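You operate a simulated robot arm through the tools that you are given. There is no shell and no other tool. Be economical: measure what you need, move in short steps, check, and stop when the job is done.

You run a simulated two-armed robot. Do the job below in one go: nothing can be reset, and whatever is moved stays where it is left.

Task
Hold the black pan on the top of the blue bench steady with one hand and put the 70 kPa silver cap from the top of the blue bench in it with the other.

It is judged by the outcome, as a careful person would: the job done as asked, and still so three seconds after it is handed in. It fails if anything else is knocked over, pushed out of place, dropped, spilled or broken. Lids that push on must go on centred and level and be pressed home; caps that screw on are set level and turned clockwise until they are tight.

Robot
Two 6-joint arms with two-finger grippers on one trunk, on a base that drives. Base frame: it is fixed to the floor where the robot stands at the start and does not move with it; the origin is under the middle of the robot, x ahead of it, y to its left, z up; the surface under the hand at the start is at about z = 820. Readings come in mm, rad, newtons and seconds.
The left shoulder is at the start at [70, 176, 1215], the right one opposite. With the tool pointing down near the work surface each hand reaches from about 460 to 780 mm from the robot's upright axis, wherever it stands, measured 20 degrees to its own side. Payload 2.45 kg a hand.
The tool frame of a hand sits at the grasp point between the pads (the TCP): z along the fingers, y along the line on which they close. The tips reach 26 mm beyond it. The gripper opens to 96 mm. The gripper's body begins 69 mm behind the TCP.
Orientation is that of the tool frame in the base frame, as a unit quaternion [x, y, z, w]. With the fingers straight down and closing along the base's y, the tool's x points along the base's -x, its y along +y and its z along -z.

Tools
- The arms move only by the tool apply_moves. It takes "left_motion", "right_motion" or both (then of equal length, played together; a hand with none holds still); each is text: rows parted by semicolons, each of 7 numbers parted by spaces: the shift along the tool's x, y, z in mm, then the turn, a rotation vector about the tool's x, y, z in rad, then the gripper command, from -1 (shut) to 1 (fully open), values between in proportion. In form: tx ty tz wx wy wz jaw; .... A call has 1 to 12 rows; each row is the pose to reach, as a shift and turn from the pose commanded when the call began, along the tool's axes at that moment. Each row takes 0.2 s and may step no farther than 50 mm and 0.15 rad from the row before; otherwise, or with a gripper value out of range, the whole call is refused. Where a pose cannot be reached the arm comes as near as it can. A force on the tool above 40 N (or 10 N above the force at the start of the call, whichever is more), or a blocked arm, ends the call early, and 0.2 s more pass. The fingers move at their own pace and stop on an object; they squeeze with about 33 N. The grip force told is the motor's: it shows also when the fingers shut on nothing. Time passes only in rows, and 0.2 s behind the last, so rows that repeat a pose let the fingers close. It gives the time, the measured TCP pose, the force on the tool (base axes), the opening and the grip force at its end, in the units of the frame above (readings bear some noise), with the torque about the TCP (base axes, N m) and any sound that the robot's microphone picked up.
- Cameras (640 x 400 px; columns grow to the right, rows downward): "scene" is now at [129.3, -13, 1521.4]; the picture's right is [-0.27, -0.96, 0.00], its down [-0.76, 0.22, -0.61] and it looks along [0.59, -0.17, -0.79] (base axes); focal length 268 px, centre (320, 200). "left" rides on the left gripper at [82, -3, -98] in its tool frame; the picture's right is [0.04, 1.00, 0.00], its down [-0.73, 0.03, -0.68] and it looks along [-0.68, 0.03, 0.73] (tool axes); focal length 256 px, centre (320, 200). "right" rides on the right gripper at [82, 3, -98] in its tool frame; the picture's right is [-0.04, 1.00, 0.00], its down [-0.73, -0.03, -0.68] and it looks along [-0.68, -0.03, 0.73] (tool axes); focal length 256 px, centre (320, 200). There is no depth. A picture from a camera that has moved, and an enlarged one, comes with that camera's place and axes in the base frame and with its lens. The place of the scene camera against the robot may be out by one fixed shift of up to 25 mm in any direction.
- capture(camera): a new picture of that camera. It takes no simulated time.
- lift_body(by): slides the trunk up (or, below 0, down) by that many mm; the arms and the scene camera ride with it, the base frame stays. It gives what a move gives, with no picture.
- roll_base(legs): drives the robot by 1 to 6 legs, each [ahead, left, turn to the left] in mm, mm and rad, along the robot's own axes; the way and the turn of a leg run together, so that a leg with both is an arc; at most 1500 mm and 3.142 rad a leg. The arms and the cameras ride along, it lands a little off, and it stops where it bumps. It gives what a move gives.
- pan_tilt(pan, tilt): turns the head with the scene camera to pan (to the left, within 1.501 rad either way) and tilt (down, from -0.506 to 1.204), counted from straight ahead of the robot. It gives what a move gives.
- enlarge(camera, box): a new picture of the part [left, top, right, bottom] of that camera's present view, enlarged. It takes no simulated time.
- job_done(): hands the job in; it is judged then, once.

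Go step by step. Nothing tells you exact positions but the pictures and the camera data: compare them with the known pose of the tool, close in by small moves and look again before you grip or let go. The budget is 120 turns and 88 pictures, counting those below and the enlarged ones. Unless the task says otherwise, let go and move clear before handing in, and close with one line.

The tools are called after "Request:" as a command line: name --argument value ..., lists and objects as JSON in quotes. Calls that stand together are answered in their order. apply_moves: Moves the arms, as the interface text tells. Its arguments: {"type":"object","properties":{"left_motion":{"type":"string"},"right_motion":{"type":"string"}},"required":[]} The other tools are called the same way: lift_body (by) slides the trunk up or down; roll_base (legs) drives the base; pan_tilt (pan, tilt) turns the head that bears the scene camera; capture (camera) takes a picture; enlarge (camera, box) takes an enlarged picture of a part of a camera's view; job_done () hands the job in.

At the start:

```text
time_s: 0.0
left_tcp_pos: [635.9, 104.5, 1114.6]
left_ee_rot: [0.0, 1.0, 0.0, 0.001]
left_ft_force: [0.6, -0.6, -0.5]
left_torque: [-0.02, -0.04, -0.02]
left_grip_width: 96.2
left_gripper_force: 0.1
right_tcp_pos: [407.8, -224.6, 1163.5]
right_ee_rot: [0.0, 1.0, 0.0, 0.0]
right_ft_force: [-0.9, 0.2, 0.1]
right_torque: [-0.01, -0.04, 0.03]
right_grip_width: 96.0
right_gripper_force: 0.0
trunk travel left (down, up): [-700.0, 140.0]
robot x, y, heading: [3.0, 3.6, 0.005]
head pan, tilt: [-0.278, 0.913]
```

scene: 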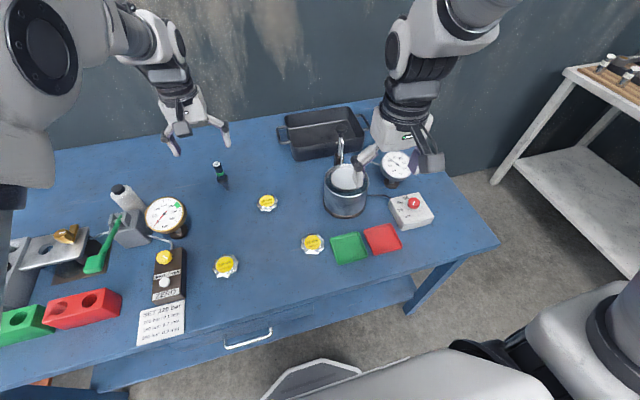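
right: 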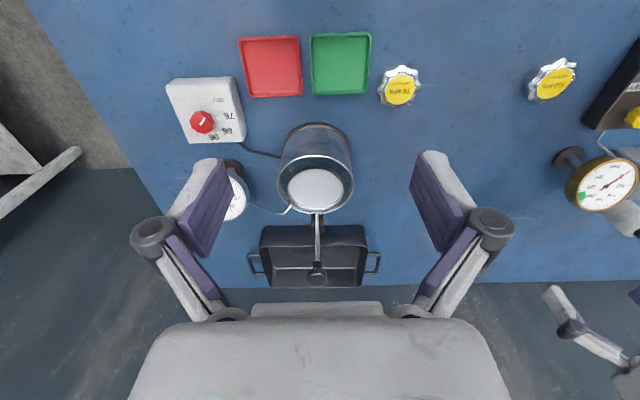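
left: 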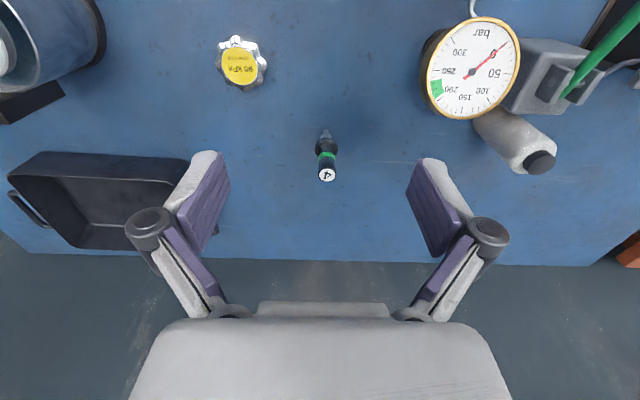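

I see three silver caps with yellow labels, and a black rectangular pan at the far edge of the bench. First I'll read the labels.

Request:
enlarge --camera "right" --box '[360, 40, 600, 130]'

Request:
enlarge --camera "left" --box '[190, 20, 290, 100]'

Request:
enlarge --camera "scene" --box '[200, 90, 440, 290]'

```text
2.67 times, centred on (480, 85) of right
camera zoom: at [327.6, -221.2, 1262.2], right [0.04, 1.0, 0.0], down [0.73, -0.03, 0.68], along [0.68, -0.03, -0.73], focal length 683 px, centre (-107, 507)
```

zoom: 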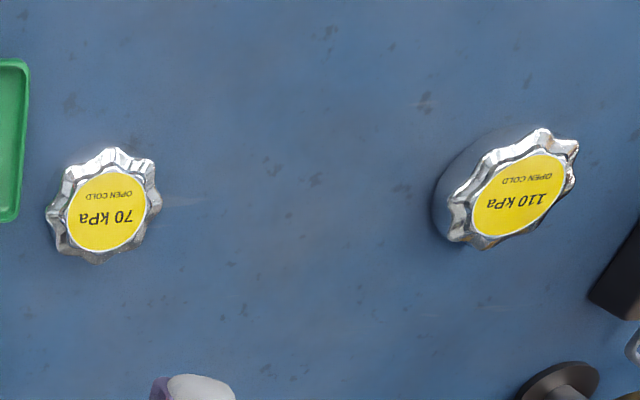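

```text
5.00 times, centred on (240, 60) of left
camera zoom: at [554.3, 103.0, 1213.1], right [-0.04, 1.0, 0.0], down [0.73, 0.03, 0.68], along [0.68, 0.03, -0.73], focal length 1280 px, centre (720, 900)
```

zoom: 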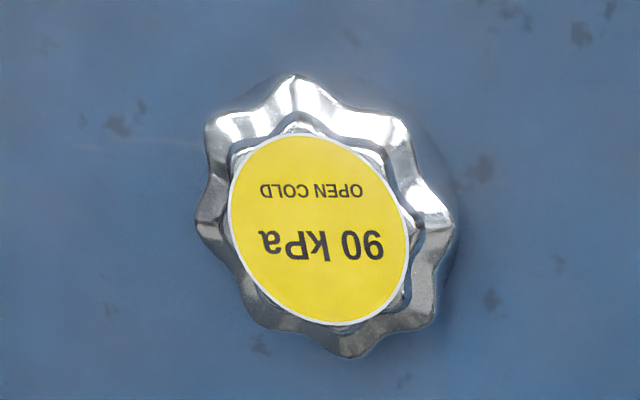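

```text
2.00 times, centred on (320, 190) of scene
camera zoom: at [129.3, -13.0, 1521.4], right [-0.27, -0.96, 0.0], down [-0.76, 0.22, -0.61], along [0.59, -0.17, -0.79], focal length 537 px, centre (320, 220)
```

zoom: 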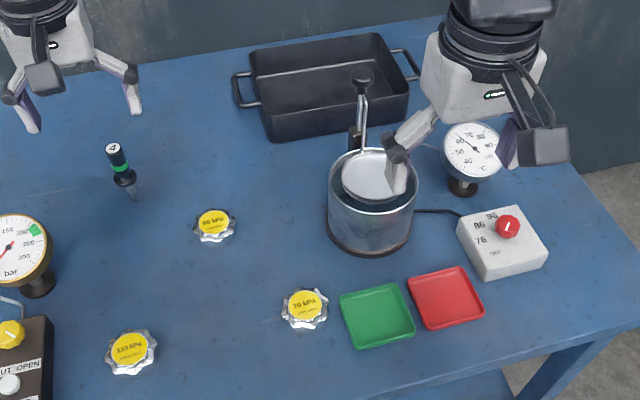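

The 70 kPa cap is the one beside the green tray, at about (476,-102). The pan is at about (940,-262), which is too far from here, so I'll check the clearance around the base and the right-hand end of the bench.

Request:
pan_tilt --pan -1.1 --tilt 0.7

Request:
capture --camera "scene"

Request:
pan_tilt --pan 0.0 --tilt 1.2

Request:
capture --camera "scene"

```text
time_s: 1.1
left_tcp_pos: [636.2, 105.8, 1115.3]
left_ee_rot: [0.0, 1.0, 0.001, 0.001]
left_ft_force: [-0.4, 0.3, 0.5]
left_torque: [0.01, -0.02, -0.02]
left_grip_width: 96.2
left_gripper_force: 0.0
right_tcp_pos: [406.9, -224.5, 1163.9]
right_ee_rot: [0.0, 1.0, 0.0, 0.0]
right_ft_force: [-0.6, -0.3, -0.1]
right_torque: [0.01, -0.04, -0.02]
right_grip_width: 96.1
right_gripper_force: 0.0
trunk travel left (down, up): [-700.0, 140.0]
robot x, y, heading: [0.9, -2.3, 0.001]
head pan, tilt: [-1.1, 0.7]
```

```text
81 pictures are left
camera scene: at [95.9, -68.2, 1538.4], right [-0.89, -0.45, 0.0], down [-0.29, 0.57, -0.76], along [0.35, -0.68, -0.64], focal length 268 px, centre (320, 200)
```

scene: 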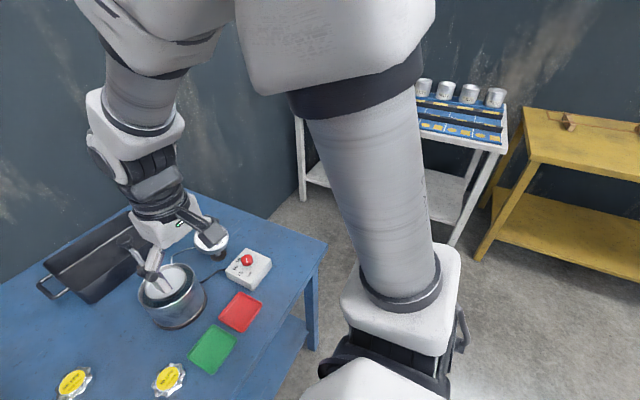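

```text
time_s: 2.5
left_tcp_pos: [635.9, 105.0, 1116.2]
left_ee_rot: [-0.001, 1.0, 0.0, 0.0]
left_ft_force: [-0.3, -0.1, 0.8]
left_torque: [-0.01, 0.02, -0.02]
left_grip_width: 95.9
left_gripper_force: 0.1
right_tcp_pos: [408.2, -225.1, 1164.4]
right_ee_rot: [0.0, 1.0, 0.0, 0.0]
right_ft_force: [-0.1, 0.0, 0.1]
right_torque: [0.03, -0.01, 0.04]
right_grip_width: 96.1
right_gripper_force: 0.0
trunk travel left (down, up): [-700.0, 140.0]
robot x, y, heading: [-0.3, -0.9, -0.001]
head pan, tilt: [0.0, 1.201]
```

```text
80 pictures are left
camera scene: at [113.2, 7.4, 1502.5], right [0.0, -1.0, 0.0], down [-0.93, 0.0, -0.36], along [0.36, 0.0, -0.93], focal length 268 px, centre (320, 200)
```

scene: 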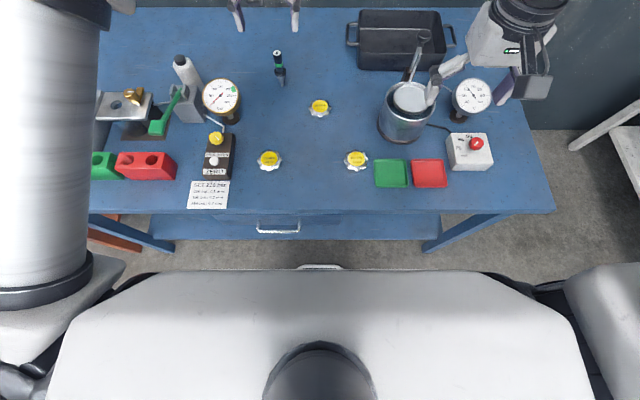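

The base can barely move forward, so the plan has two stages. The right hand picks up the 70 kPa cap here, then I drive to the right end of the bench, where the left hand holds the pan and the right hand sets the cap in it. First I move the right hand above the cap, turned so it closes along x and stays clear of the green tray.

Request:
apply_moves --right_motion "-6 11 12 0 0 0.143 1; -12 22 24 0 0 0.286 1; -18 33 36 0 0 0.429 1; -24 44 48 0 0 0.571 1; -31 55 60 0 0 0.714 1; -37 66 72 0 0 0.857 1; -43 78 84 0 0 1.0 1; -49 89 96 0 0 1.143 1; -55 100 108 0 0 1.286 1; -62 112 120 0 0 1.429 1; -68 123 140 0 0 1.571 1; -68 123 154 0 0 1.571 1"

Request:
capture --camera "right"

Request:
capture --camera "scene"

```text
time_s: 5.1
left_tcp_pos: [636.1, 105.4, 1115.3]
left_ee_rot: [0.0, 1.0, 0.0, 0.0]
left_ft_force: [-0.1, 0.8, 0.5]
left_torque: [0.01, -0.01, 0.03]
left_grip_width: 95.9
left_gripper_force: 0.2
right_tcp_pos: [498.3, -142.3, 1025.7]
right_ee_rot: [0.726, 0.687, 0.028, -0.022]
right_ft_force: [-0.2, 0.4, 0.6]
right_torque: [-0.02, 0.0, 0.04]
right_grip_width: 96.0
right_gripper_force: 0.0
right hand out of reach, approached as far as the arm can: row 7, 8, 9, 10, 11, 12
trunk travel left (down, up): [-700.0, 140.0]
robot x, y, heading: [-1.3, 2.6, -0.002]
head pan, tilt: [0.0, 1.201]
```

```text
79 pictures are left
camera right: at [507.5, -69.1, 1128.1], right [1.0, -0.1, 0.0], down [-0.08, -0.78, 0.62], along [-0.06, -0.62, -0.78], focal length 256 px, centre (320, 200)
```

right: 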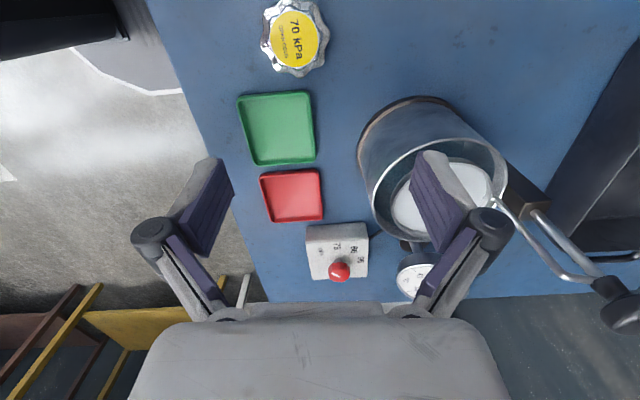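

```text
78 pictures are left
camera scene: at [113.1, 7.7, 1502.5], right [0.0, -1.0, 0.0], down [-0.93, 0.0, -0.36], along [0.36, 0.0, -0.93], focal length 268 px, centre (320, 200)
```

scene: 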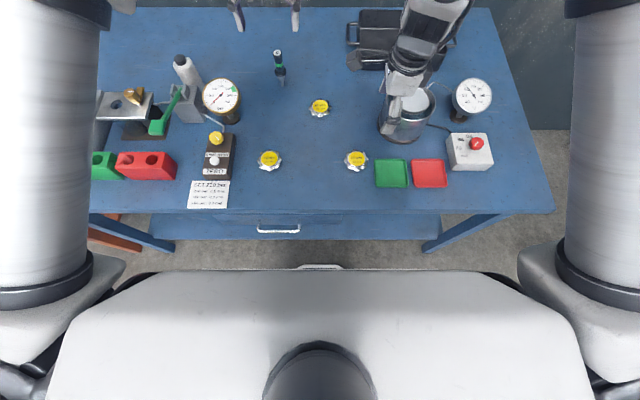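

The hand ran out of reach because the cap is too close in. I'll back the robot off and shift left so the cap falls in the middle of the right hand's range.

Request:
roll_base --legs '[[-90, 0, 0], [0, 110, 0]]'

Request:
capture --camera "right"

```text
time_s: 7.0
left_tcp_pos: [545.9, 213.4, 1116.1]
left_ee_rot: [0.001, 1.0, 0.0, 0.0]
left_ft_force: [0.3, 0.4, 0.4]
left_torque: [-0.04, -0.02, -0.01]
left_grip_width: 96.0
left_gripper_force: 0.0
right_tcp_pos: [408.1, -34.9, 1020.6]
right_ee_rot: [0.726, 0.687, 0.025, -0.026]
right_ft_force: [-0.1, 0.0, 0.5]
right_torque: [-0.02, -0.03, 0.0]
right_grip_width: 96.0
right_gripper_force: 0.0
trunk travel left (down, up): [-700.0, 140.0]
robot x, y, heading: [-87.8, 106.1, 0.002]
head pan, tilt: [0.0, 1.201]
```

```text
77 pictures are left
camera right: at [416.3, 39.9, 1124.0], right [1.0, -0.1, -0.01], down [-0.07, -0.78, 0.63], along [-0.07, -0.62, -0.78], focal length 256 px, centre (320, 200)
```

right: 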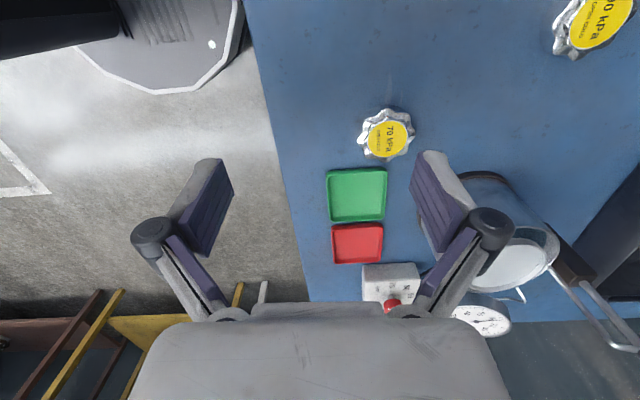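

The cap is at about (479,-95). A zero move will show what pose the hand settles to from here.

Request:
apply_moves --right_motion "0 0 0 0 0 0 1; 0 0 0 0 0 0 1"

```text
time_s: 7.6
left_tcp_pos: [548.1, 213.7, 1115.1]
left_ee_rot: [0.001, 1.0, 0.0, 0.001]
left_ft_force: [0.4, 0.2, -0.8]
left_torque: [-0.03, 0.0, 0.02]
left_grip_width: 96.0
left_gripper_force: 0.0
right_tcp_pos: [407.5, -34.7, 1020.8]
right_ee_rot: [0.728, 0.685, 0.026, -0.027]
right_ft_force: [1.1, -0.9, -1.0]
right_torque: [-0.03, 0.0, 0.01]
right_grip_width: 96.0
right_gripper_force: 0.1
trunk travel left (down, up): [-700.0, 140.0]
robot x, y, heading: [-95.1, 111.0, -0.005]
head pan, tilt: [0.0, 1.201]
```

The hand's commanded pose matches its real pose. I'll level it and move it above the cap at z≈940.

Request:
apply_moves --right_motion "-20 25 10 0 -0.025 -0.02 1; -40 50 30 0 -0.05 -0.04 1; -62 75 50 -0.001 -0.075 -0.058 1; -62 75 76 -0.001 -0.075 -0.058 1; -62 75 76 -0.001 -0.075 -0.058 1"

Request:
capture --camera "right"

Request:
capture --camera "scene"

```text
time_s: 8.8
left_tcp_pos: [547.9, 213.5, 1116.7]
left_ee_rot: [0.001, 1.0, 0.0, -0.001]
left_ft_force: [-0.9, 0.3, -0.9]
left_torque: [-0.02, -0.01, -0.04]
left_grip_width: 96.0
left_gripper_force: 0.1
right_tcp_pos: [479.9, -94.2, 940.3]
right_ee_rot: [0.707, 0.707, -0.003, 0.001]
right_ft_force: [-0.1, 0.9, -0.4]
right_torque: [0.0, -0.03, 0.02]
right_grip_width: 96.2
right_gripper_force: 0.1
trunk travel left (down, up): [-700.0, 140.0]
robot x, y, heading: [-87.2, 112.9, -0.001]
head pan, tilt: [0.0, 1.201]
```

```text
76 pictures are left
camera right: at [483.7, -12.3, 1037.7], right [1.0, -0.04, 0.0], down [-0.03, -0.73, 0.68], along [-0.03, -0.68, -0.73], focal length 256 px, centre (320, 200)
```

right: 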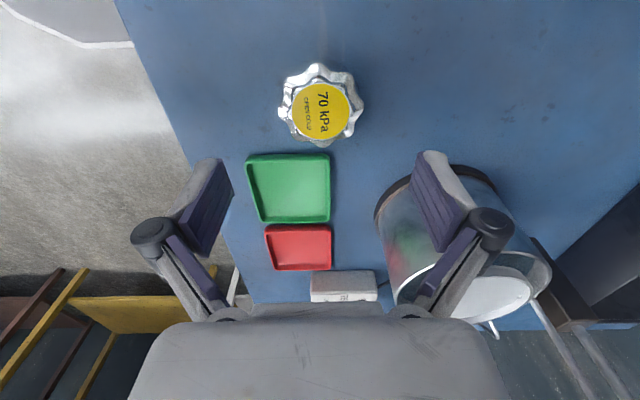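

```text
75 pictures are left
camera scene: at [24.0, 117.6, 1502.5], right [0.0, -1.0, 0.0], down [-0.93, 0.0, -0.36], along [0.36, 0.0, -0.93], focal length 268 px, centre (320, 200)
```

scene: 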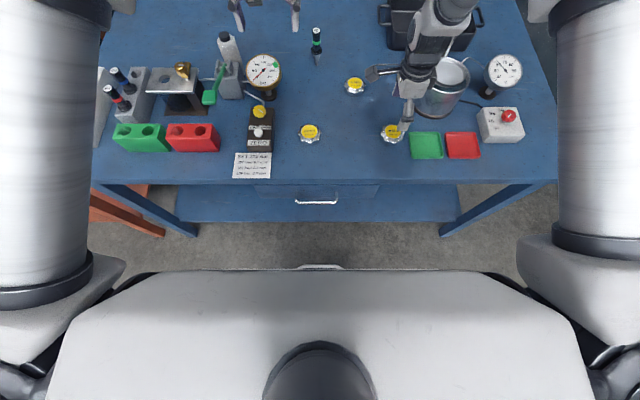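

The cap lines up with the hand at about (480,-92). I'll lower to z≈885 and look again.

Request:
apply_moves --right_motion "1 0 20 0 0 0 1; 2 0 40 0 0 0 1; 2 0 55 0 0 0 1"

Request:
capture --camera "right"

Request:
enlarge --camera "scene" --box '[360, 90, 460, 160]'

```text
time_s: 9.6
left_tcp_pos: [547.6, 213.8, 1114.8]
left_ee_rot: [0.001, 1.0, 0.0, 0.001]
left_ft_force: [0.4, 0.4, 0.5]
left_torque: [-0.01, -0.02, 0.01]
left_grip_width: 96.4
left_gripper_force: 0.1
right_tcp_pos: [479.6, -93.9, 884.8]
right_ee_rot: [0.706, 0.708, -0.002, 0.001]
right_ft_force: [0.2, 0.4, -0.1]
right_torque: [0.02, -0.04, -0.03]
right_grip_width: 95.9
right_gripper_force: 0.0
trunk travel left (down, up): [-700.0, 140.0]
robot x, y, heading: [-92.0, 105.4, 0.002]
head pan, tilt: [0.0, 1.201]
```

```text
74 pictures are left
camera right: at [484.6, -11.4, 982.5], right [1.0, -0.04, 0.0], down [-0.03, -0.73, 0.68], along [-0.03, -0.68, -0.73], focal length 256 px, centre (320, 200)
```

right: 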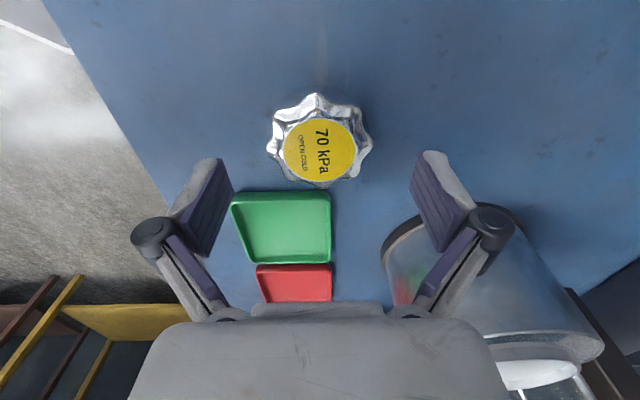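

```text
5.71 times, centred on (410, 125) of scene
camera zoom: at [24.9, 117.1, 1502.5], right [0.0, -1.0, 0.0], down [-0.93, 0.0, -0.36], along [0.36, 0.0, -0.93], focal length 1534 px, centre (-194, 629)
```

zoom: 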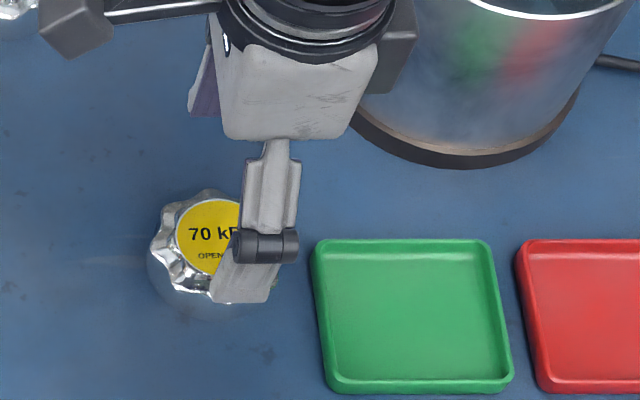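

The cap top is at z≈856 and y≈-87. I'll shift slightly to +y, lower to TCP z≈855 and look before closing.

Request:
apply_moves --right_motion "6 2 0 0 0 0 1; 6 2 15 0 0 0 1; 6 2 29 0 0 0 1"

Request:
capture --camera "right"

Request:
enlarge --camera "scene" --box '[360, 90, 460, 160]'

```text
time_s: 10.4
left_tcp_pos: [547.4, 213.6, 1115.3]
left_ee_rot: [0.001, 1.0, 0.0, 0.0]
left_ft_force: [0.6, -0.3, 0.3]
left_torque: [0.04, 0.02, 0.0]
left_grip_width: 95.8
left_gripper_force: 0.1
right_tcp_pos: [482.0, -86.8, 855.3]
right_ee_rot: [0.707, 0.708, -0.002, 0.002]
right_ft_force: [-0.4, 0.1, 0.5]
right_torque: [0.01, -0.01, -0.02]
right_grip_width: 96.2
right_gripper_force: 0.0
trunk travel left (down, up): [-700.0, 140.0]
robot x, y, heading: [-90.8, 105.6, 0.001]
head pan, tilt: [0.0, 1.201]
```

```text
72 pictures are left
camera right: at [486.3, -5.1, 953.0], right [1.0, -0.04, 0.0], down [-0.03, -0.73, 0.68], along [-0.03, -0.68, -0.73], focal length 256 px, centre (320, 200)
```

right: 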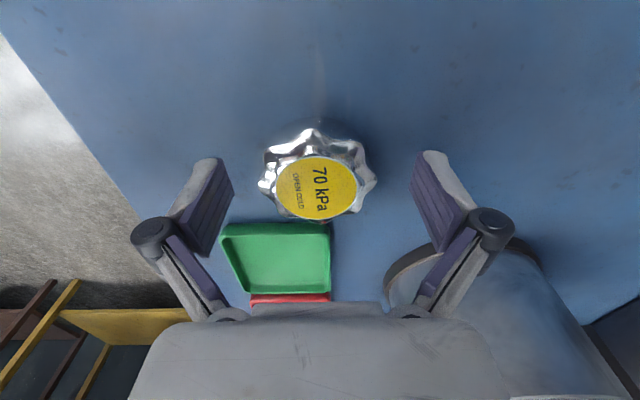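

```text
5.71 times, centred on (410, 125) of scene
camera zoom: at [25.0, 117.1, 1502.5], right [0.0, -1.0, 0.0], down [-0.93, 0.0, -0.36], along [0.36, 0.0, -0.93], focal length 1534 px, centre (-194, 629)
```

zoom: 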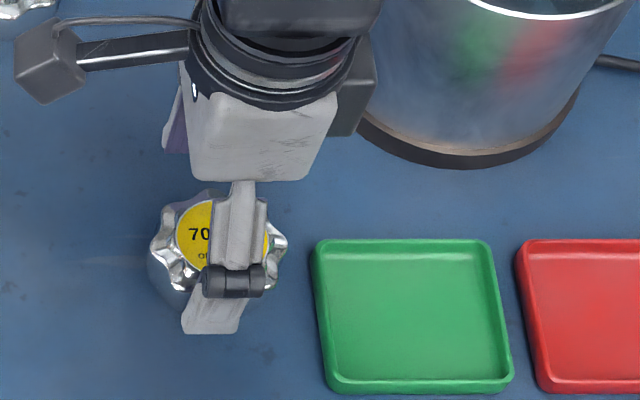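

The cap is centred between the pads, so I'll close the gripper.

Request:
apply_moves --right_motion "0 -2 0 0 0 0 0.5; 0 -2 0 0 0 0 0; 0 -2 0 0 0 0 -1; 0 -2 0 0 0 0 -1; 0 -2 0 0 0 0 -1"

Request:
apply_moves --right_motion "0 0 -8 0 0 0 -1; 0 0 -20 0 0 0 -1; 0 0 -45 0 0 0 -1; 0 0 -85 0 0 0 -1; 0 0 -125 0 0 0 -1; 0 0 -165 0 0 0 -1; 0 0 -200 0 0 0 -1"

Request:
capture --camera "right"

Request:
capture --camera "scene"

```text
time_s: 11.6
left_tcp_pos: [546.7, 214.6, 1115.0]
left_ee_rot: [0.0, 1.0, 0.0, 0.0]
left_ft_force: [-0.6, 0.3, 0.2]
left_torque: [0.02, -0.02, -0.03]
left_grip_width: 95.8
left_gripper_force: 0.0
right_tcp_pos: [478.4, -87.0, 855.3]
right_ee_rot: [0.707, 0.707, -0.002, 0.002]
right_ft_force: [0.8, 0.4, 3.1]
right_torque: [-0.08, 0.02, 0.0]
right_grip_width: 68.5
right_gripper_force: 33.0
trunk travel left (down, up): [-700.0, 140.0]
robot x, y, heading: [-87.5, 111.8, -0.004]
head pan, tilt: [0.0, 1.201]
```

```text
time_s: 13.2
left_tcp_pos: [546.9, 214.7, 1116.1]
left_ee_rot: [0.0, 1.0, 0.0, 0.002]
left_ft_force: [0.2, 0.4, -0.1]
left_torque: [0.01, 0.06, 0.02]
left_grip_width: 95.7
left_gripper_force: 0.0
right_tcp_pos: [479.1, -86.0, 1056.3]
right_ee_rot: [0.707, 0.708, -0.002, 0.001]
right_ft_force: [-0.2, 0.2, -0.6]
right_torque: [0.02, -0.03, -0.02]
right_grip_width: 68.5
right_gripper_force: 32.8
trunk travel left (down, up): [-700.0, 140.0]
robot x, y, heading: [-88.5, 109.3, -0.002]
head pan, tilt: [0.0, 1.201]
```

```text
70 pictures are left
camera right: at [482.3, -3.9, 1154.3], right [1.0, -0.04, 0.0], down [-0.03, -0.73, 0.68], along [-0.03, -0.68, -0.73], focal length 256 px, centre (320, 200)
```

right: 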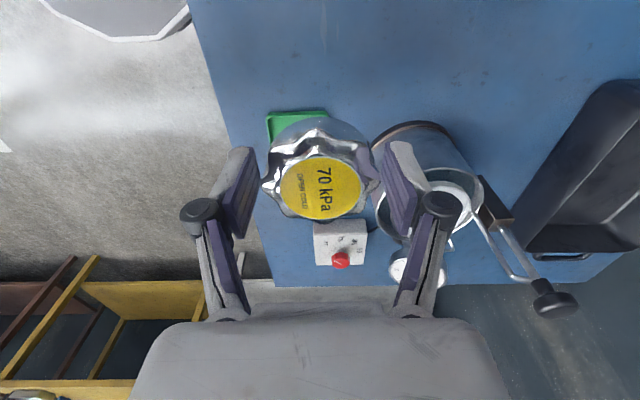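

```text
69 pictures are left
camera scene: at [23.2, 117.6, 1502.5], right [0.0, -1.0, 0.0], down [-0.93, 0.0, -0.36], along [0.36, 0.0, -0.93], focal length 268 px, centre (320, 200)
```

scene: 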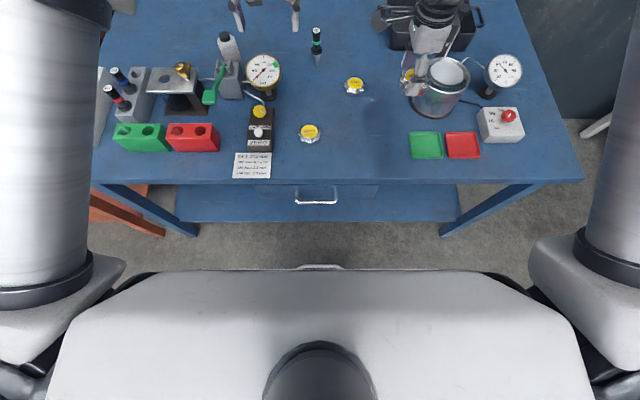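

The cap is held securely. I'll raise the trunk for clearance, then drive back a little, slide right past the end of the bench and turn to face it.

Request:
lift_body --by 120

Request:
roll_base --legs '[[-70, 0, 0], [0, -1080, 0]]'

Request:
pan_tilt --pan -1.2 --tilt 0.7

Request:
capture --camera "scene"

Request:
pan_tilt --pan 0.5 --tilt 0.8

Request:
capture --camera "scene"

```text
time_s: 14.7
left_tcp_pos: [548.2, 213.6, 1234.9]
left_ee_rot: [0.0, 1.0, 0.0, 0.0]
left_ft_force: [0.2, 0.4, 0.9]
left_torque: [-0.02, 0.04, 0.01]
left_grip_width: 96.1
left_gripper_force: 0.0
right_tcp_pos: [479.5, -86.9, 1175.7]
right_ee_rot: [0.706, 0.708, -0.003, 0.001]
right_ft_force: [-0.8, 0.3, -1.3]
right_torque: [0.01, 0.02, -0.02]
right_grip_width: 68.1
right_gripper_force: 32.9
trunk travel left (down, up): [-820.0, 20.0]
robot x, y, heading: [-90.8, 106.6, -0.004]
head pan, tilt: [0.0, 1.201]
```

```text
time_s: 20.8
left_tcp_pos: [476.1, -865.9, 1235.9]
left_ee_rot: [0.001, 1.0, 0.0, -0.001]
left_ft_force: [0.1, -0.3, 0.9]
left_torque: [-0.01, -0.03, 0.0]
left_grip_width: 96.1
left_gripper_force: 0.0
right_tcp_pos: [407.0, -1166.9, 1175.0]
right_ee_rot: [0.706, 0.708, -0.003, 0.001]
right_ft_force: [-0.4, 0.8, -0.5]
right_torque: [0.02, 0.0, 0.01]
right_grip_width: 68.1
right_gripper_force: 32.9
trunk travel left (down, up): [-820.0, 20.0]
robot x, y, heading: [-160.3, -970.1, -0.002]
head pan, tilt: [0.0, 1.201]
```

```text
time_s: 22.2
left_tcp_pos: [475.4, -867.4, 1235.4]
left_ee_rot: [0.001, 1.0, 0.0, 0.0]
left_ft_force: [-1.3, -1.0, 0.3]
left_torque: [-0.03, 0.03, 0.0]
left_grip_width: 96.0
left_gripper_force: 0.0
right_tcp_pos: [406.8, -1168.5, 1175.1]
right_ee_rot: [0.707, 0.708, -0.003, 0.001]
right_ft_force: [0.4, -0.4, -0.9]
right_torque: [0.0, 0.02, 0.02]
right_grip_width: 68.1
right_gripper_force: 33.1
trunk travel left (down, up): [-820.0, 20.0]
robot x, y, heading: [-163.6, -972.3, 0.001]
head pan, tilt: [-1.201, 0.7]
```

```text
68 pictures are left
camera scene: at [-72.3, -1042.8, 1658.4], right [-0.93, -0.36, 0.0], down [-0.23, 0.6, -0.76], along [0.28, -0.71, -0.64], focal length 268 px, centre (320, 200)
```

scene: 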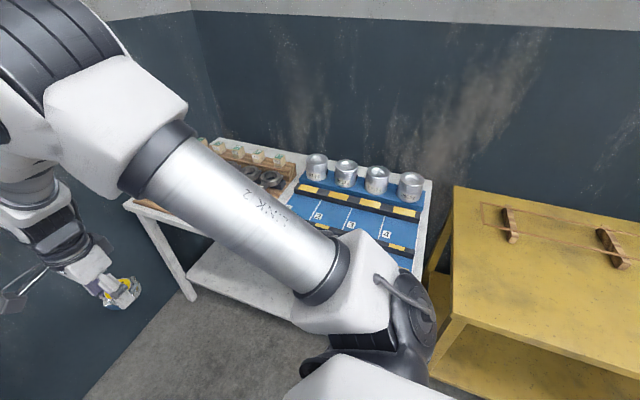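

```text
time_s: 24.0
left_tcp_pos: [476.3, -867.5, 1235.7]
left_ee_rot: [0.001, 1.0, 0.0, 0.0]
left_ft_force: [-0.7, -0.1, -0.8]
left_torque: [-0.01, 0.03, -0.01]
left_grip_width: 95.9
left_gripper_force: 0.0
right_tcp_pos: [407.4, -1166.8, 1176.7]
right_ee_rot: [0.707, 0.707, -0.004, 0.001]
right_ft_force: [-0.4, -0.4, -1.4]
right_torque: [0.0, 0.0, -0.04]
right_grip_width: 68.3
right_gripper_force: 32.6
trunk travel left (down, up): [-820.0, 20.0]
robot x, y, heading: [-162.9, -972.9, -0.004]
head pan, tilt: [0.499, 0.799]
```

```text
67 pictures are left
camera scene: at [-32.0, -925.0, 1650.2], right [0.48, -0.88, 0.0], down [-0.63, -0.34, -0.7], along [0.61, 0.33, -0.72], focal length 268 px, centre (320, 200)
```

scene: 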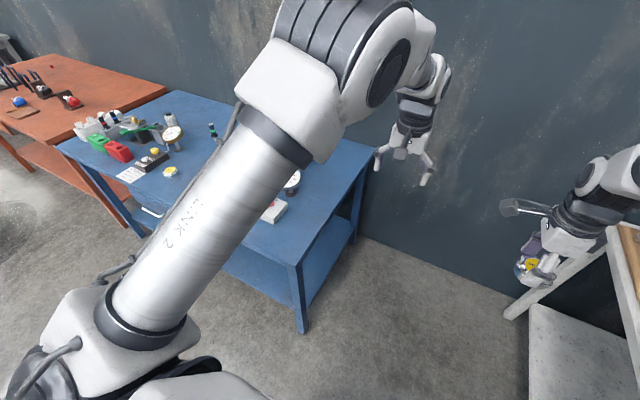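

The gap is wide enough: the bench end is at y≈-605 and the shelves start beyond y≈-1550. Now I'll turn to face +y and slide along to x≈720.

Request:
roll_base --legs '[[0, 0, 1.571], [0, -880, 0]]'

Request:
pan_tilt --pan -0.2 --tilt 1.0

Request:
capture --camera "scene"

Request:
capture --camera "left"

```text
time_s: 32.5
left_tcp_pos: [612.3, -331.3, 1234.6]
left_ee_rot: [0.71, -0.704, 0.0, 0.0]
left_ft_force: [0.4, 0.7, 0.3]
left_torque: [-0.01, -0.01, 0.0]
left_grip_width: 96.1
left_gripper_force: 0.0
right_tcp_pos: [911.9, -397.9, 1176.1]
right_ee_rot: [-0.006, 1.0, -0.002, 0.002]
right_ft_force: [-0.3, -0.1, -0.5]
right_torque: [0.01, 0.02, -0.03]
right_grip_width: 67.9
right_gripper_force: 33.2
trunk travel left (down, up): [-820.0, 20.0]
robot x, y, heading: [721.0, -966.5, 1.578]
head pan, tilt: [0.499, 0.799]
```

```text
time_s: 33.5
left_tcp_pos: [613.4, -331.8, 1235.0]
left_ee_rot: [0.71, -0.704, 0.0, -0.001]
left_ft_force: [0.1, -0.4, 0.6]
left_torque: [0.02, 0.0, 0.01]
left_grip_width: 96.1
left_gripper_force: 0.0
right_tcp_pos: [913.0, -396.8, 1175.6]
right_ee_rot: [-0.006, 1.0, -0.001, 0.004]
right_ft_force: [-0.2, -0.7, -1.1]
right_torque: [0.0, 0.02, -0.02]
right_grip_width: 68.0
right_gripper_force: 33.1
trunk travel left (down, up): [-820.0, 20.0]
robot x, y, heading: [720.7, -970.5, 1.578]
head pan, tilt: [-0.201, 1.0]
```

```text
66 pictures are left
camera scene: at [741.8, -840.7, 1635.1], right [0.98, -0.19, 0.0], down [-0.16, -0.83, -0.54], along [0.1, 0.53, -0.84], focal length 268 px, centre (320, 200)
```

scene: 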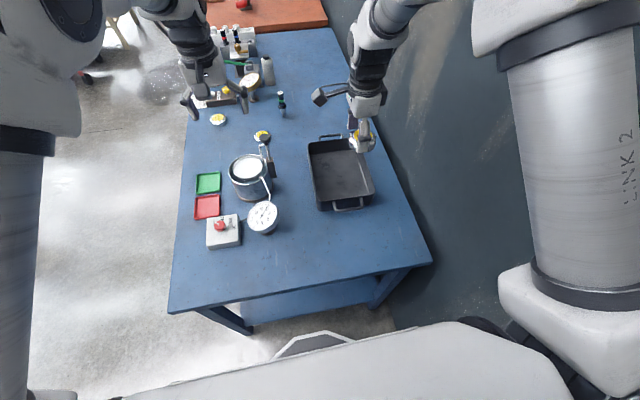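

```text
65 pictures are left
camera left: at [615.7, -412.1, 1333.1], right [-1.0, -0.05, 0.0], down [-0.04, 0.73, 0.68], along [-0.03, 0.68, -0.73], focal length 256 px, centre (320, 200)
```

left: 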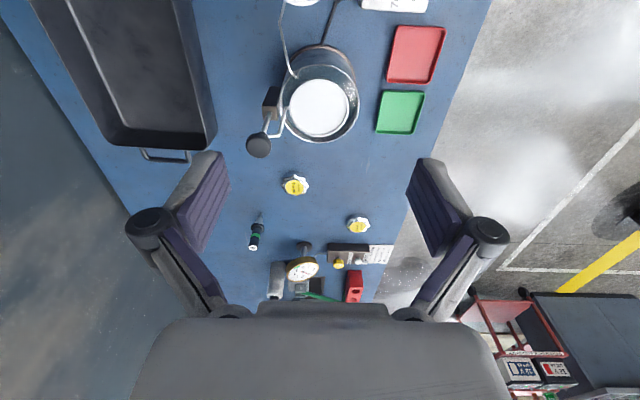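

The robot is well placed, with the pan ahead and to the right. I'll look at the pan with the right wrist camera to pin it down.

Request:
capture --camera "right"

Request:
enlarge --camera "scene" --box '[230, 90, 430, 230]'

```text
64 pictures are left
camera right: at [832.2, -394.8, 1273.4], right [0.03, 1.0, 0.0], down [0.73, -0.02, 0.68], along [0.68, -0.02, -0.73], focal length 256 px, centre (320, 200)
```

right: 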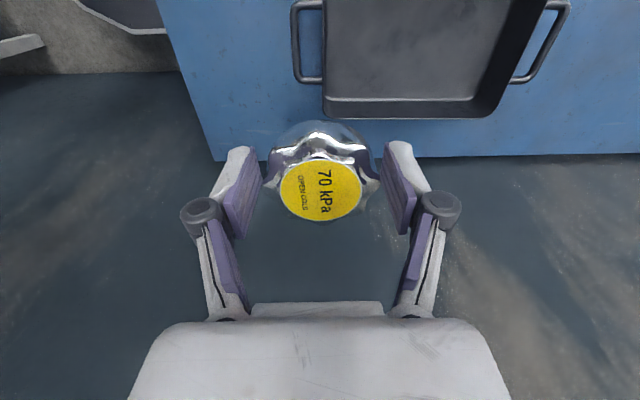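

```text
2.86 times, centred on (330, 160) of scene
camera zoom: at [741.8, -840.7, 1635.1], right [0.98, -0.19, 0.0], down [-0.16, -0.83, -0.54], along [0.1, 0.53, -0.84], focal length 767 px, centre (291, 314)
```

zoom: 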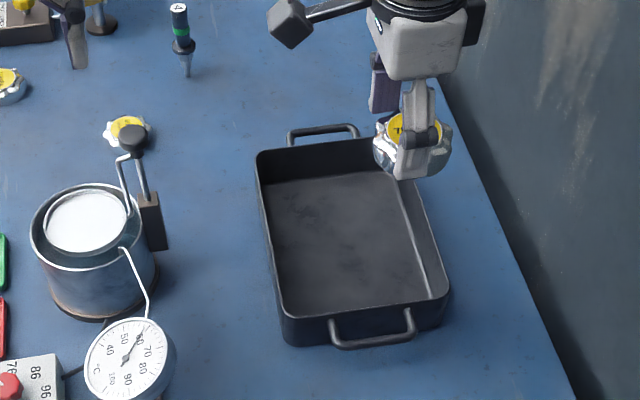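

From the wrist view the pan spans about x 818–1017 and y -395 to -125. The left hand already closes along x, so it can grip the pan's front wall (x≈820). I'll bring it over that wall while still high.

Request:
apply_moves --left_motion "0 -40 0 0 0 0 1; 2 -80 0 0 0 0 1; 4 -120 0 0 0 0 1; 4 -160 0 0 0 0 1; 4 -207 0 0 0 0 1; 4 -207 45 0 0 0 1; 4 -207 90 0 0 0 1; 4 -207 120 0 0 0 1"

Request:
lift_body --by -120

Request:
capture --camera "left"

Request:
capture --camera "scene"

```text
time_s: 35.3
left_tcp_pos: [742.7, -266.1, 1119.0]
left_ee_rot: [0.709, -0.705, 0.0, 0.0]
left_ft_force: [-0.2, -0.6, 0.1]
left_torque: [0.03, -0.01, 0.0]
left_grip_width: 95.9
left_gripper_force: 0.1
left hand out of reach, approached as far as the arm can: row 2, 3, 4, 5, 6, 7, 8
right_tcp_pos: [913.5, -398.0, 1176.4]
right_ee_rot: [-0.006, 1.0, -0.002, 0.002]
right_ft_force: [-0.6, -0.1, -0.8]
right_torque: [-0.03, 0.02, -0.03]
right_grip_width: 68.1
right_gripper_force: 33.4
trunk travel left (down, up): [-820.0, 20.0]
robot x, y, heading: [724.3, -969.0, 1.582]
head pan, tilt: [-0.201, 1.0]
```

```text
time_s: 36.8
left_tcp_pos: [743.8, -267.7, 995.5]
left_ee_rot: [0.711, -0.704, 0.003, 0.002]
left_ft_force: [-0.6, -12.1, -1.0]
left_torque: [-0.13, -0.06, 0.71]
left_grip_width: 96.1
left_gripper_force: 0.2
right_tcp_pos: [913.2, -397.9, 1055.6]
right_ee_rot: [-0.006, 1.0, -0.001, 0.002]
right_ft_force: [0.6, -0.7, -0.3]
right_torque: [-0.04, 0.02, 0.02]
right_grip_width: 67.8
right_gripper_force: 33.3
trunk travel left (down, up): [-700.0, 140.0]
robot x, y, heading: [725.0, -966.8, 1.582]
head pan, tilt: [-0.201, 1.0]
```

```text
62 pictures are left
camera left: at [747.5, -347.1, 1095.1], right [-1.0, -0.05, 0.0], down [-0.04, 0.74, 0.67], along [-0.03, 0.67, -0.74], focal length 256 px, centre (320, 200)
```

left: 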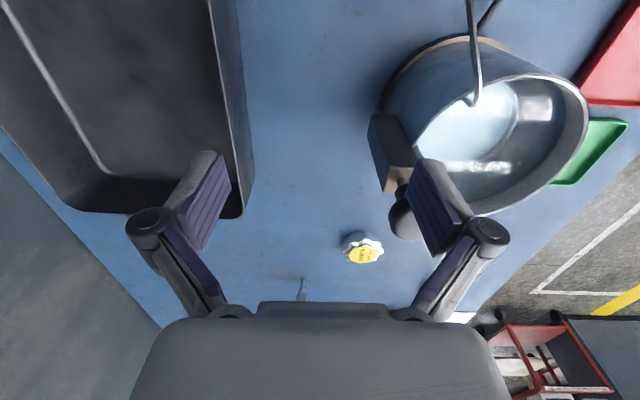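

```text
61 pictures are left
camera scene: at [742.8, -840.8, 1514.8], right [0.98, -0.19, 0.0], down [-0.16, -0.83, -0.54], along [0.1, 0.53, -0.84], focal length 268 px, centre (320, 200)
```

scene: 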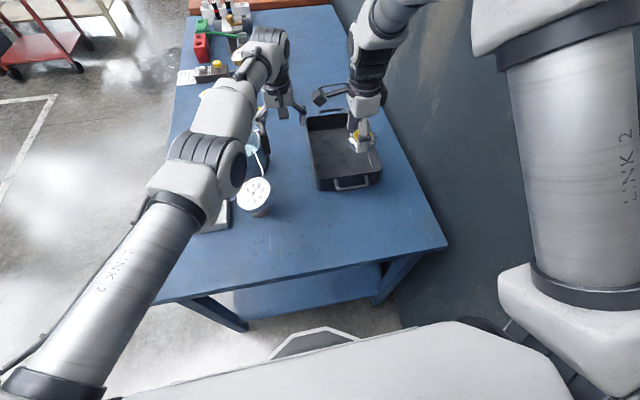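

The left hand stopped short of its target and is now touching the pot's lever, with 12 N along -y. I need a closer look before I back off.

Request:
enlarge --camera "left" --box '[340, 60, 600, 260]'

Request:
enlarge --camera "scene" --box '[220, 60, 340, 220]'

```text
2.00 times, centred on (470, 160) of left
camera zoom: at [747.5, -347.1, 1095.1], right [-1.0, -0.05, 0.0], down [-0.04, 0.74, 0.67], along [-0.03, 0.67, -0.74], focal length 512 px, centre (20, 280)
```

zoom: 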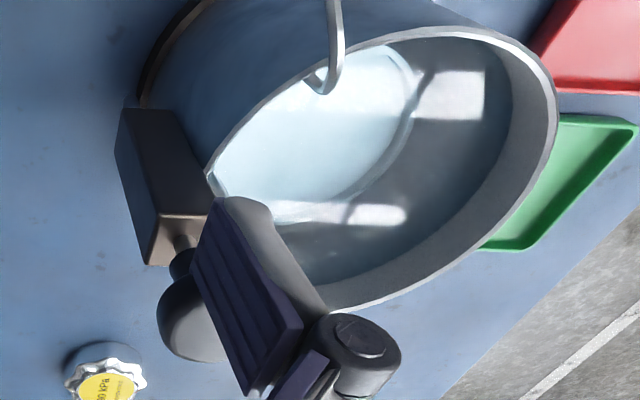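

```text
2.50 times, centred on (280, 140) of scene
camera zoom: at [742.8, -840.8, 1514.8], right [0.98, -0.19, 0.0], down [-0.16, -0.83, -0.54], along [0.1, 0.53, -0.84], focal length 671 px, centre (420, 350)
```

zoom: 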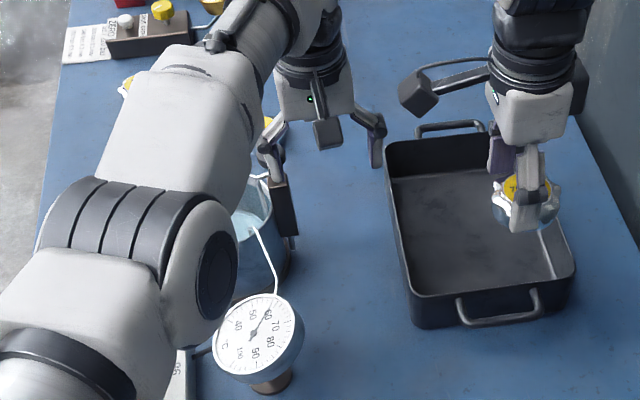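

The finger came straight down beside the lever, so straight up is the exact reverse. I'll raise the trunk in small steps and watch the force.

Request:
lift_body --by 30

Request:
capture --camera "left"

```text
time_s: 37.6
left_tcp_pos: [742.7, -266.6, 1028.7]
left_ee_rot: [0.71, -0.705, 0.001, 0.001]
left_ft_force: [0.4, -0.1, -0.4]
left_torque: [-0.01, 0.01, 0.04]
left_grip_width: 96.0
left_gripper_force: 0.0
right_tcp_pos: [913.5, -397.4, 1086.7]
right_ee_rot: [-0.006, 1.0, -0.001, 0.003]
right_ft_force: [-0.7, -0.4, -0.2]
right_torque: [-0.01, 0.01, 0.0]
right_grip_width: 67.9
right_gripper_force: 33.0
trunk travel left (down, up): [-730.0, 110.0]
robot x, y, heading: [723.0, -971.3, 1.581]
head pan, tilt: [-0.201, 1.0]
```

```text
58 pictures are left
camera left: at [746.8, -346.2, 1126.7], right [-1.0, -0.05, 0.0], down [-0.04, 0.73, 0.68], along [-0.03, 0.68, -0.73], focal length 256 px, centre (320, 200)
```

left: 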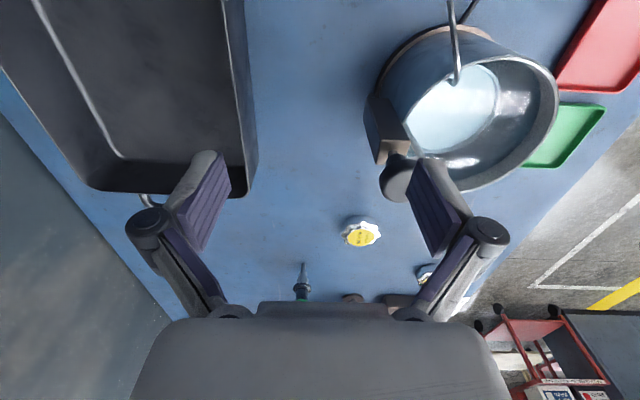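

The contact is gone. I'll raise further to clear the lever, then check the pot.

Request:
lift_body --by 100

Request:
capture --camera "left"

Request:
capture --camera "right"

Request:
enlarge --camera "scene" --box '[220, 60, 420, 240]'

```text
time_s: 38.9
left_tcp_pos: [742.8, -263.9, 1127.7]
left_ee_rot: [0.711, -0.704, 0.0, 0.0]
left_ft_force: [-0.7, 0.1, 0.0]
left_torque: [0.0, 0.01, -0.03]
left_grip_width: 95.9
left_gripper_force: 0.0
right_tcp_pos: [913.2, -396.1, 1185.5]
right_ee_rot: [-0.006, 1.0, -0.002, 0.003]
right_ft_force: [0.6, -0.2, -1.5]
right_torque: [0.01, 0.0, -0.04]
right_grip_width: 67.4
right_gripper_force: 33.2
trunk travel left (down, up): [-830.0, 10.0]
robot x, y, heading: [721.5, -965.5, 1.576]
head pan, tilt: [-0.201, 1.0]
```

```text
57 pictures are left
camera left: at [746.6, -345.6, 1226.2], right [-1.0, -0.05, 0.0], down [-0.04, 0.73, 0.68], along [-0.03, 0.68, -0.74], focal length 256 px, centre (320, 200)
```

left: 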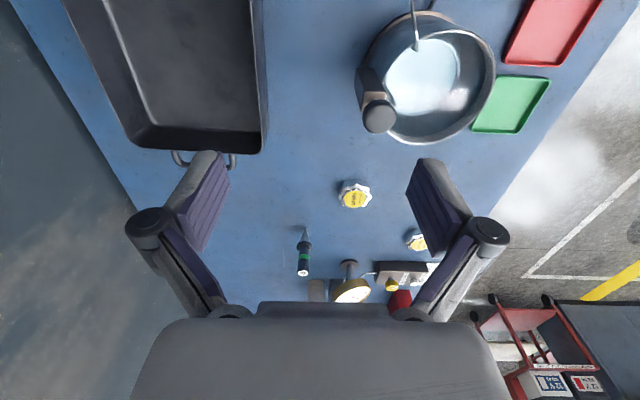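

```text
56 pictures are left
camera right: at [832.4, -394.5, 1283.1], right [0.03, 1.0, 0.0], down [0.73, -0.02, 0.68], along [0.68, -0.02, -0.73], focal length 256 px, centre (320, 200)
```

right: 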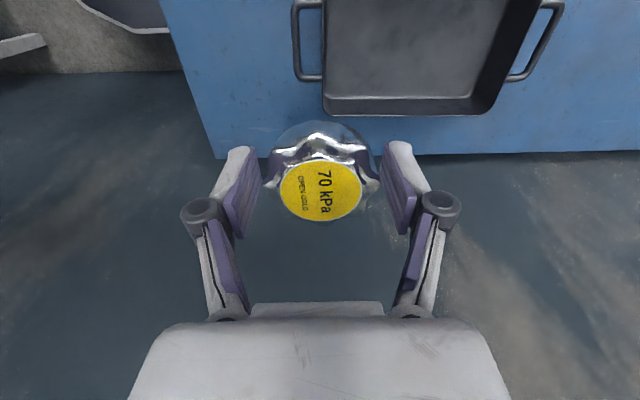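

```text
2.22 times, centred on (320, 150) of scene
camera zoom: at [742.3, -840.2, 1645.0], right [0.98, -0.19, 0.0], down [-0.16, -0.83, -0.54], along [0.1, 0.53, -0.84], focal length 596 px, centre (320, 311)
```

zoom: 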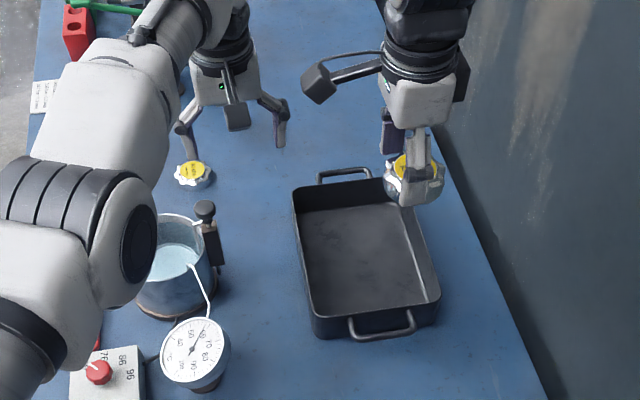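

The pan and pot look unmoved, but the pot's knob seems lower than before. I'll inspect it closely.

Request:
enlarge --camera "left" --box '[340, 0, 520, 160]'

Request:
enlarge --camera "scene" --box '[230, 130, 300, 210]'

```text
2.50 times, centred on (430, 80) of left
camera zoom: at [746.6, -345.6, 1226.2], right [-1.0, -0.05, 0.0], down [-0.04, 0.73, 0.68], along [-0.03, 0.68, -0.74], focal length 640 px, centre (45, 500)
```

zoom: 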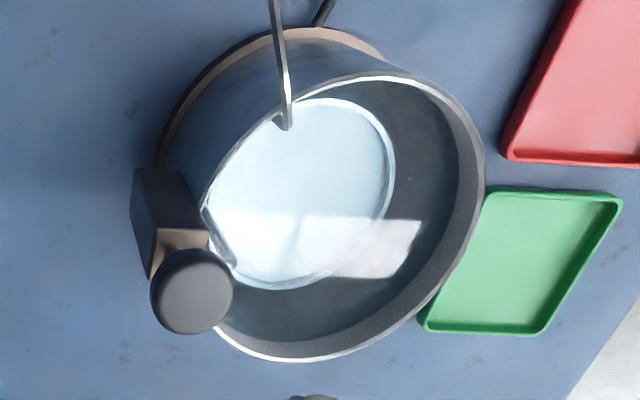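

```text
5.00 times, centred on (265, 170) of scene
camera zoom: at [742.3, -840.2, 1645.0], right [0.98, -0.19, 0.0], down [-0.16, -0.83, -0.54], along [0.1, 0.53, -0.84], focal length 1342 px, centre (595, 350)
```

zoom: 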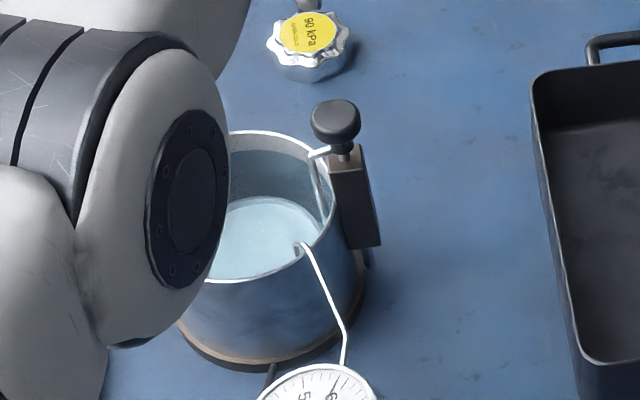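

Pressing the knob pushed the pot's sliding basket down by about 48 mm, from z≈1044 to z≈996, and I will lift it back. Turning the robot about 0.23 rad to the right puts the knob and pan front wall within the left arm's range, so I'll do that first with both hands high.

Request:
roll_base --legs '[[0, 20, -0.23]]'

Request:
capture --camera "left"

Request:
capture --camera "scene"

```text
time_s: 40.1
left_tcp_pos: [882.8, -285.4, 1127.4]
left_ee_rot: [-0.623, 0.782, 0.0, -0.001]
left_ft_force: [-0.3, 0.1, 0.2]
left_torque: [0.0, -0.01, 0.02]
left_grip_width: 95.8
left_gripper_force: 0.1
right_tcp_pos: [1017.9, -452.4, 1186.6]
right_ee_rot: [0.11, 0.994, -0.003, 0.002]
right_ft_force: [-0.1, 0.6, -0.5]
right_torque: [-0.03, 0.01, 0.01]
right_grip_width: 67.7
right_gripper_force: 32.5
trunk travel left (down, up): [-830.0, 10.0]
robot x, y, heading: [700.6, -962.1, 1.344]
head pan, tilt: [-0.201, 1.0]
```

```text
52 pictures are left
camera left: at [867.5, -365.4, 1226.3], right [-0.98, 0.18, 0.0], down [0.13, 0.72, 0.68], along [0.12, 0.67, -0.74], focal length 256 px, centre (320, 200)
```

left: 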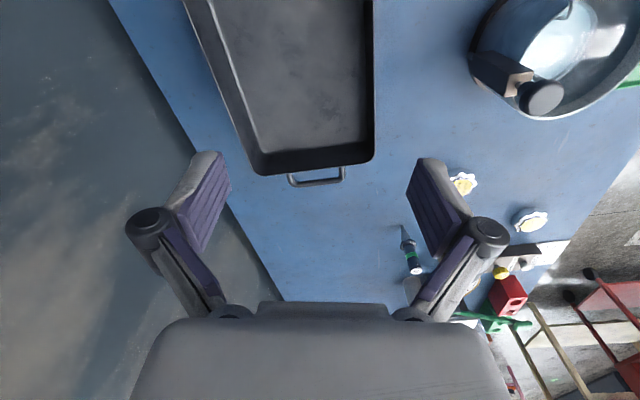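

```text
51 pictures are left
camera scene: at [748.9, -844.2, 1645.0], right [0.91, -0.41, 0.0], down [-0.35, -0.77, -0.54], along [0.22, 0.49, -0.84], focal length 268 px, centre (320, 200)
```

scene: 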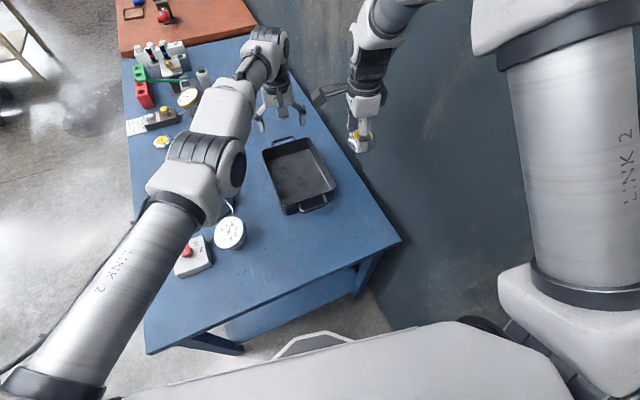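

The knob is now at about (687,-240,990). I'll bring the left hand above it at a safe height and check.

Request:
apply_moves --left_motion "0 40 0 0 0 0 1; 0 80 0 0 0 0 1; 0 120 0 0 0 0 1; 0 160 0 0 0 0 1; 0 201 0 0 0 0 1; 0 201 25 0 0 0 1"

Request:
capture --camera "left"

Request:
capture --camera "scene"

```text
time_s: 41.5
left_tcp_pos: [706.7, -194.0, 1123.8]
left_ee_rot: [-0.624, 0.782, -0.001, -0.001]
left_ft_force: [0.6, -0.2, -0.5]
left_torque: [-0.01, -0.01, -0.03]
left_grip_width: 95.6
left_gripper_force: 0.1
left hand out of reach, approached as far as the arm can: row 1, 2, 3, 4, 5, 6
right_tcp_pos: [1018.9, -455.2, 1186.1]
right_ee_rot: [0.109, 0.994, -0.001, 0.003]
right_ft_force: [0.7, -0.1, -1.0]
right_torque: [-0.04, 0.01, 0.0]
right_grip_width: 67.8
right_gripper_force: 33.4
trunk travel left (down, up): [-830.0, 10.0]
robot x, y, heading: [700.9, -963.4, 1.347]
head pan, tilt: [-0.201, 1.0]
```

```text
50 pictures are left
camera left: at [691.1, -272.2, 1221.7], right [-0.98, 0.18, 0.0], down [0.13, 0.72, 0.68], along [0.12, 0.67, -0.74], focal length 256 px, centre (320, 200)
```

left: 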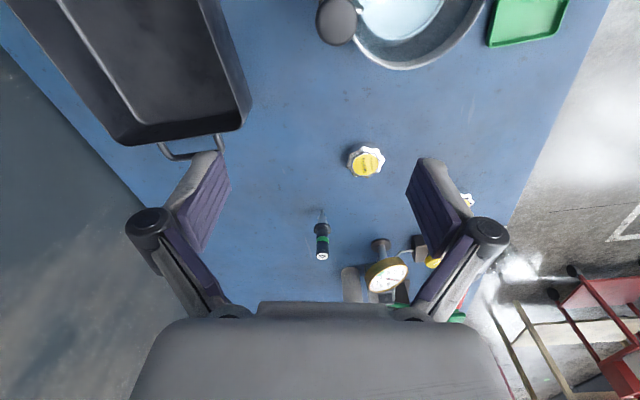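

```text
49 pictures are left
camera scene: at [749.7, -844.3, 1645.0], right [0.91, -0.41, 0.0], down [-0.35, -0.77, -0.54], along [0.22, 0.49, -0.84], focal length 268 px, centre (320, 200)
```

scene: 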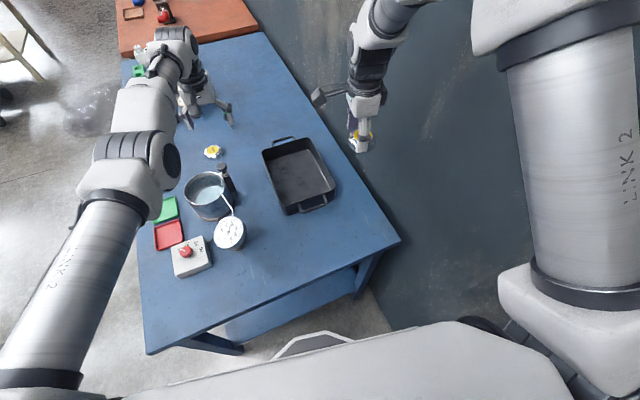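

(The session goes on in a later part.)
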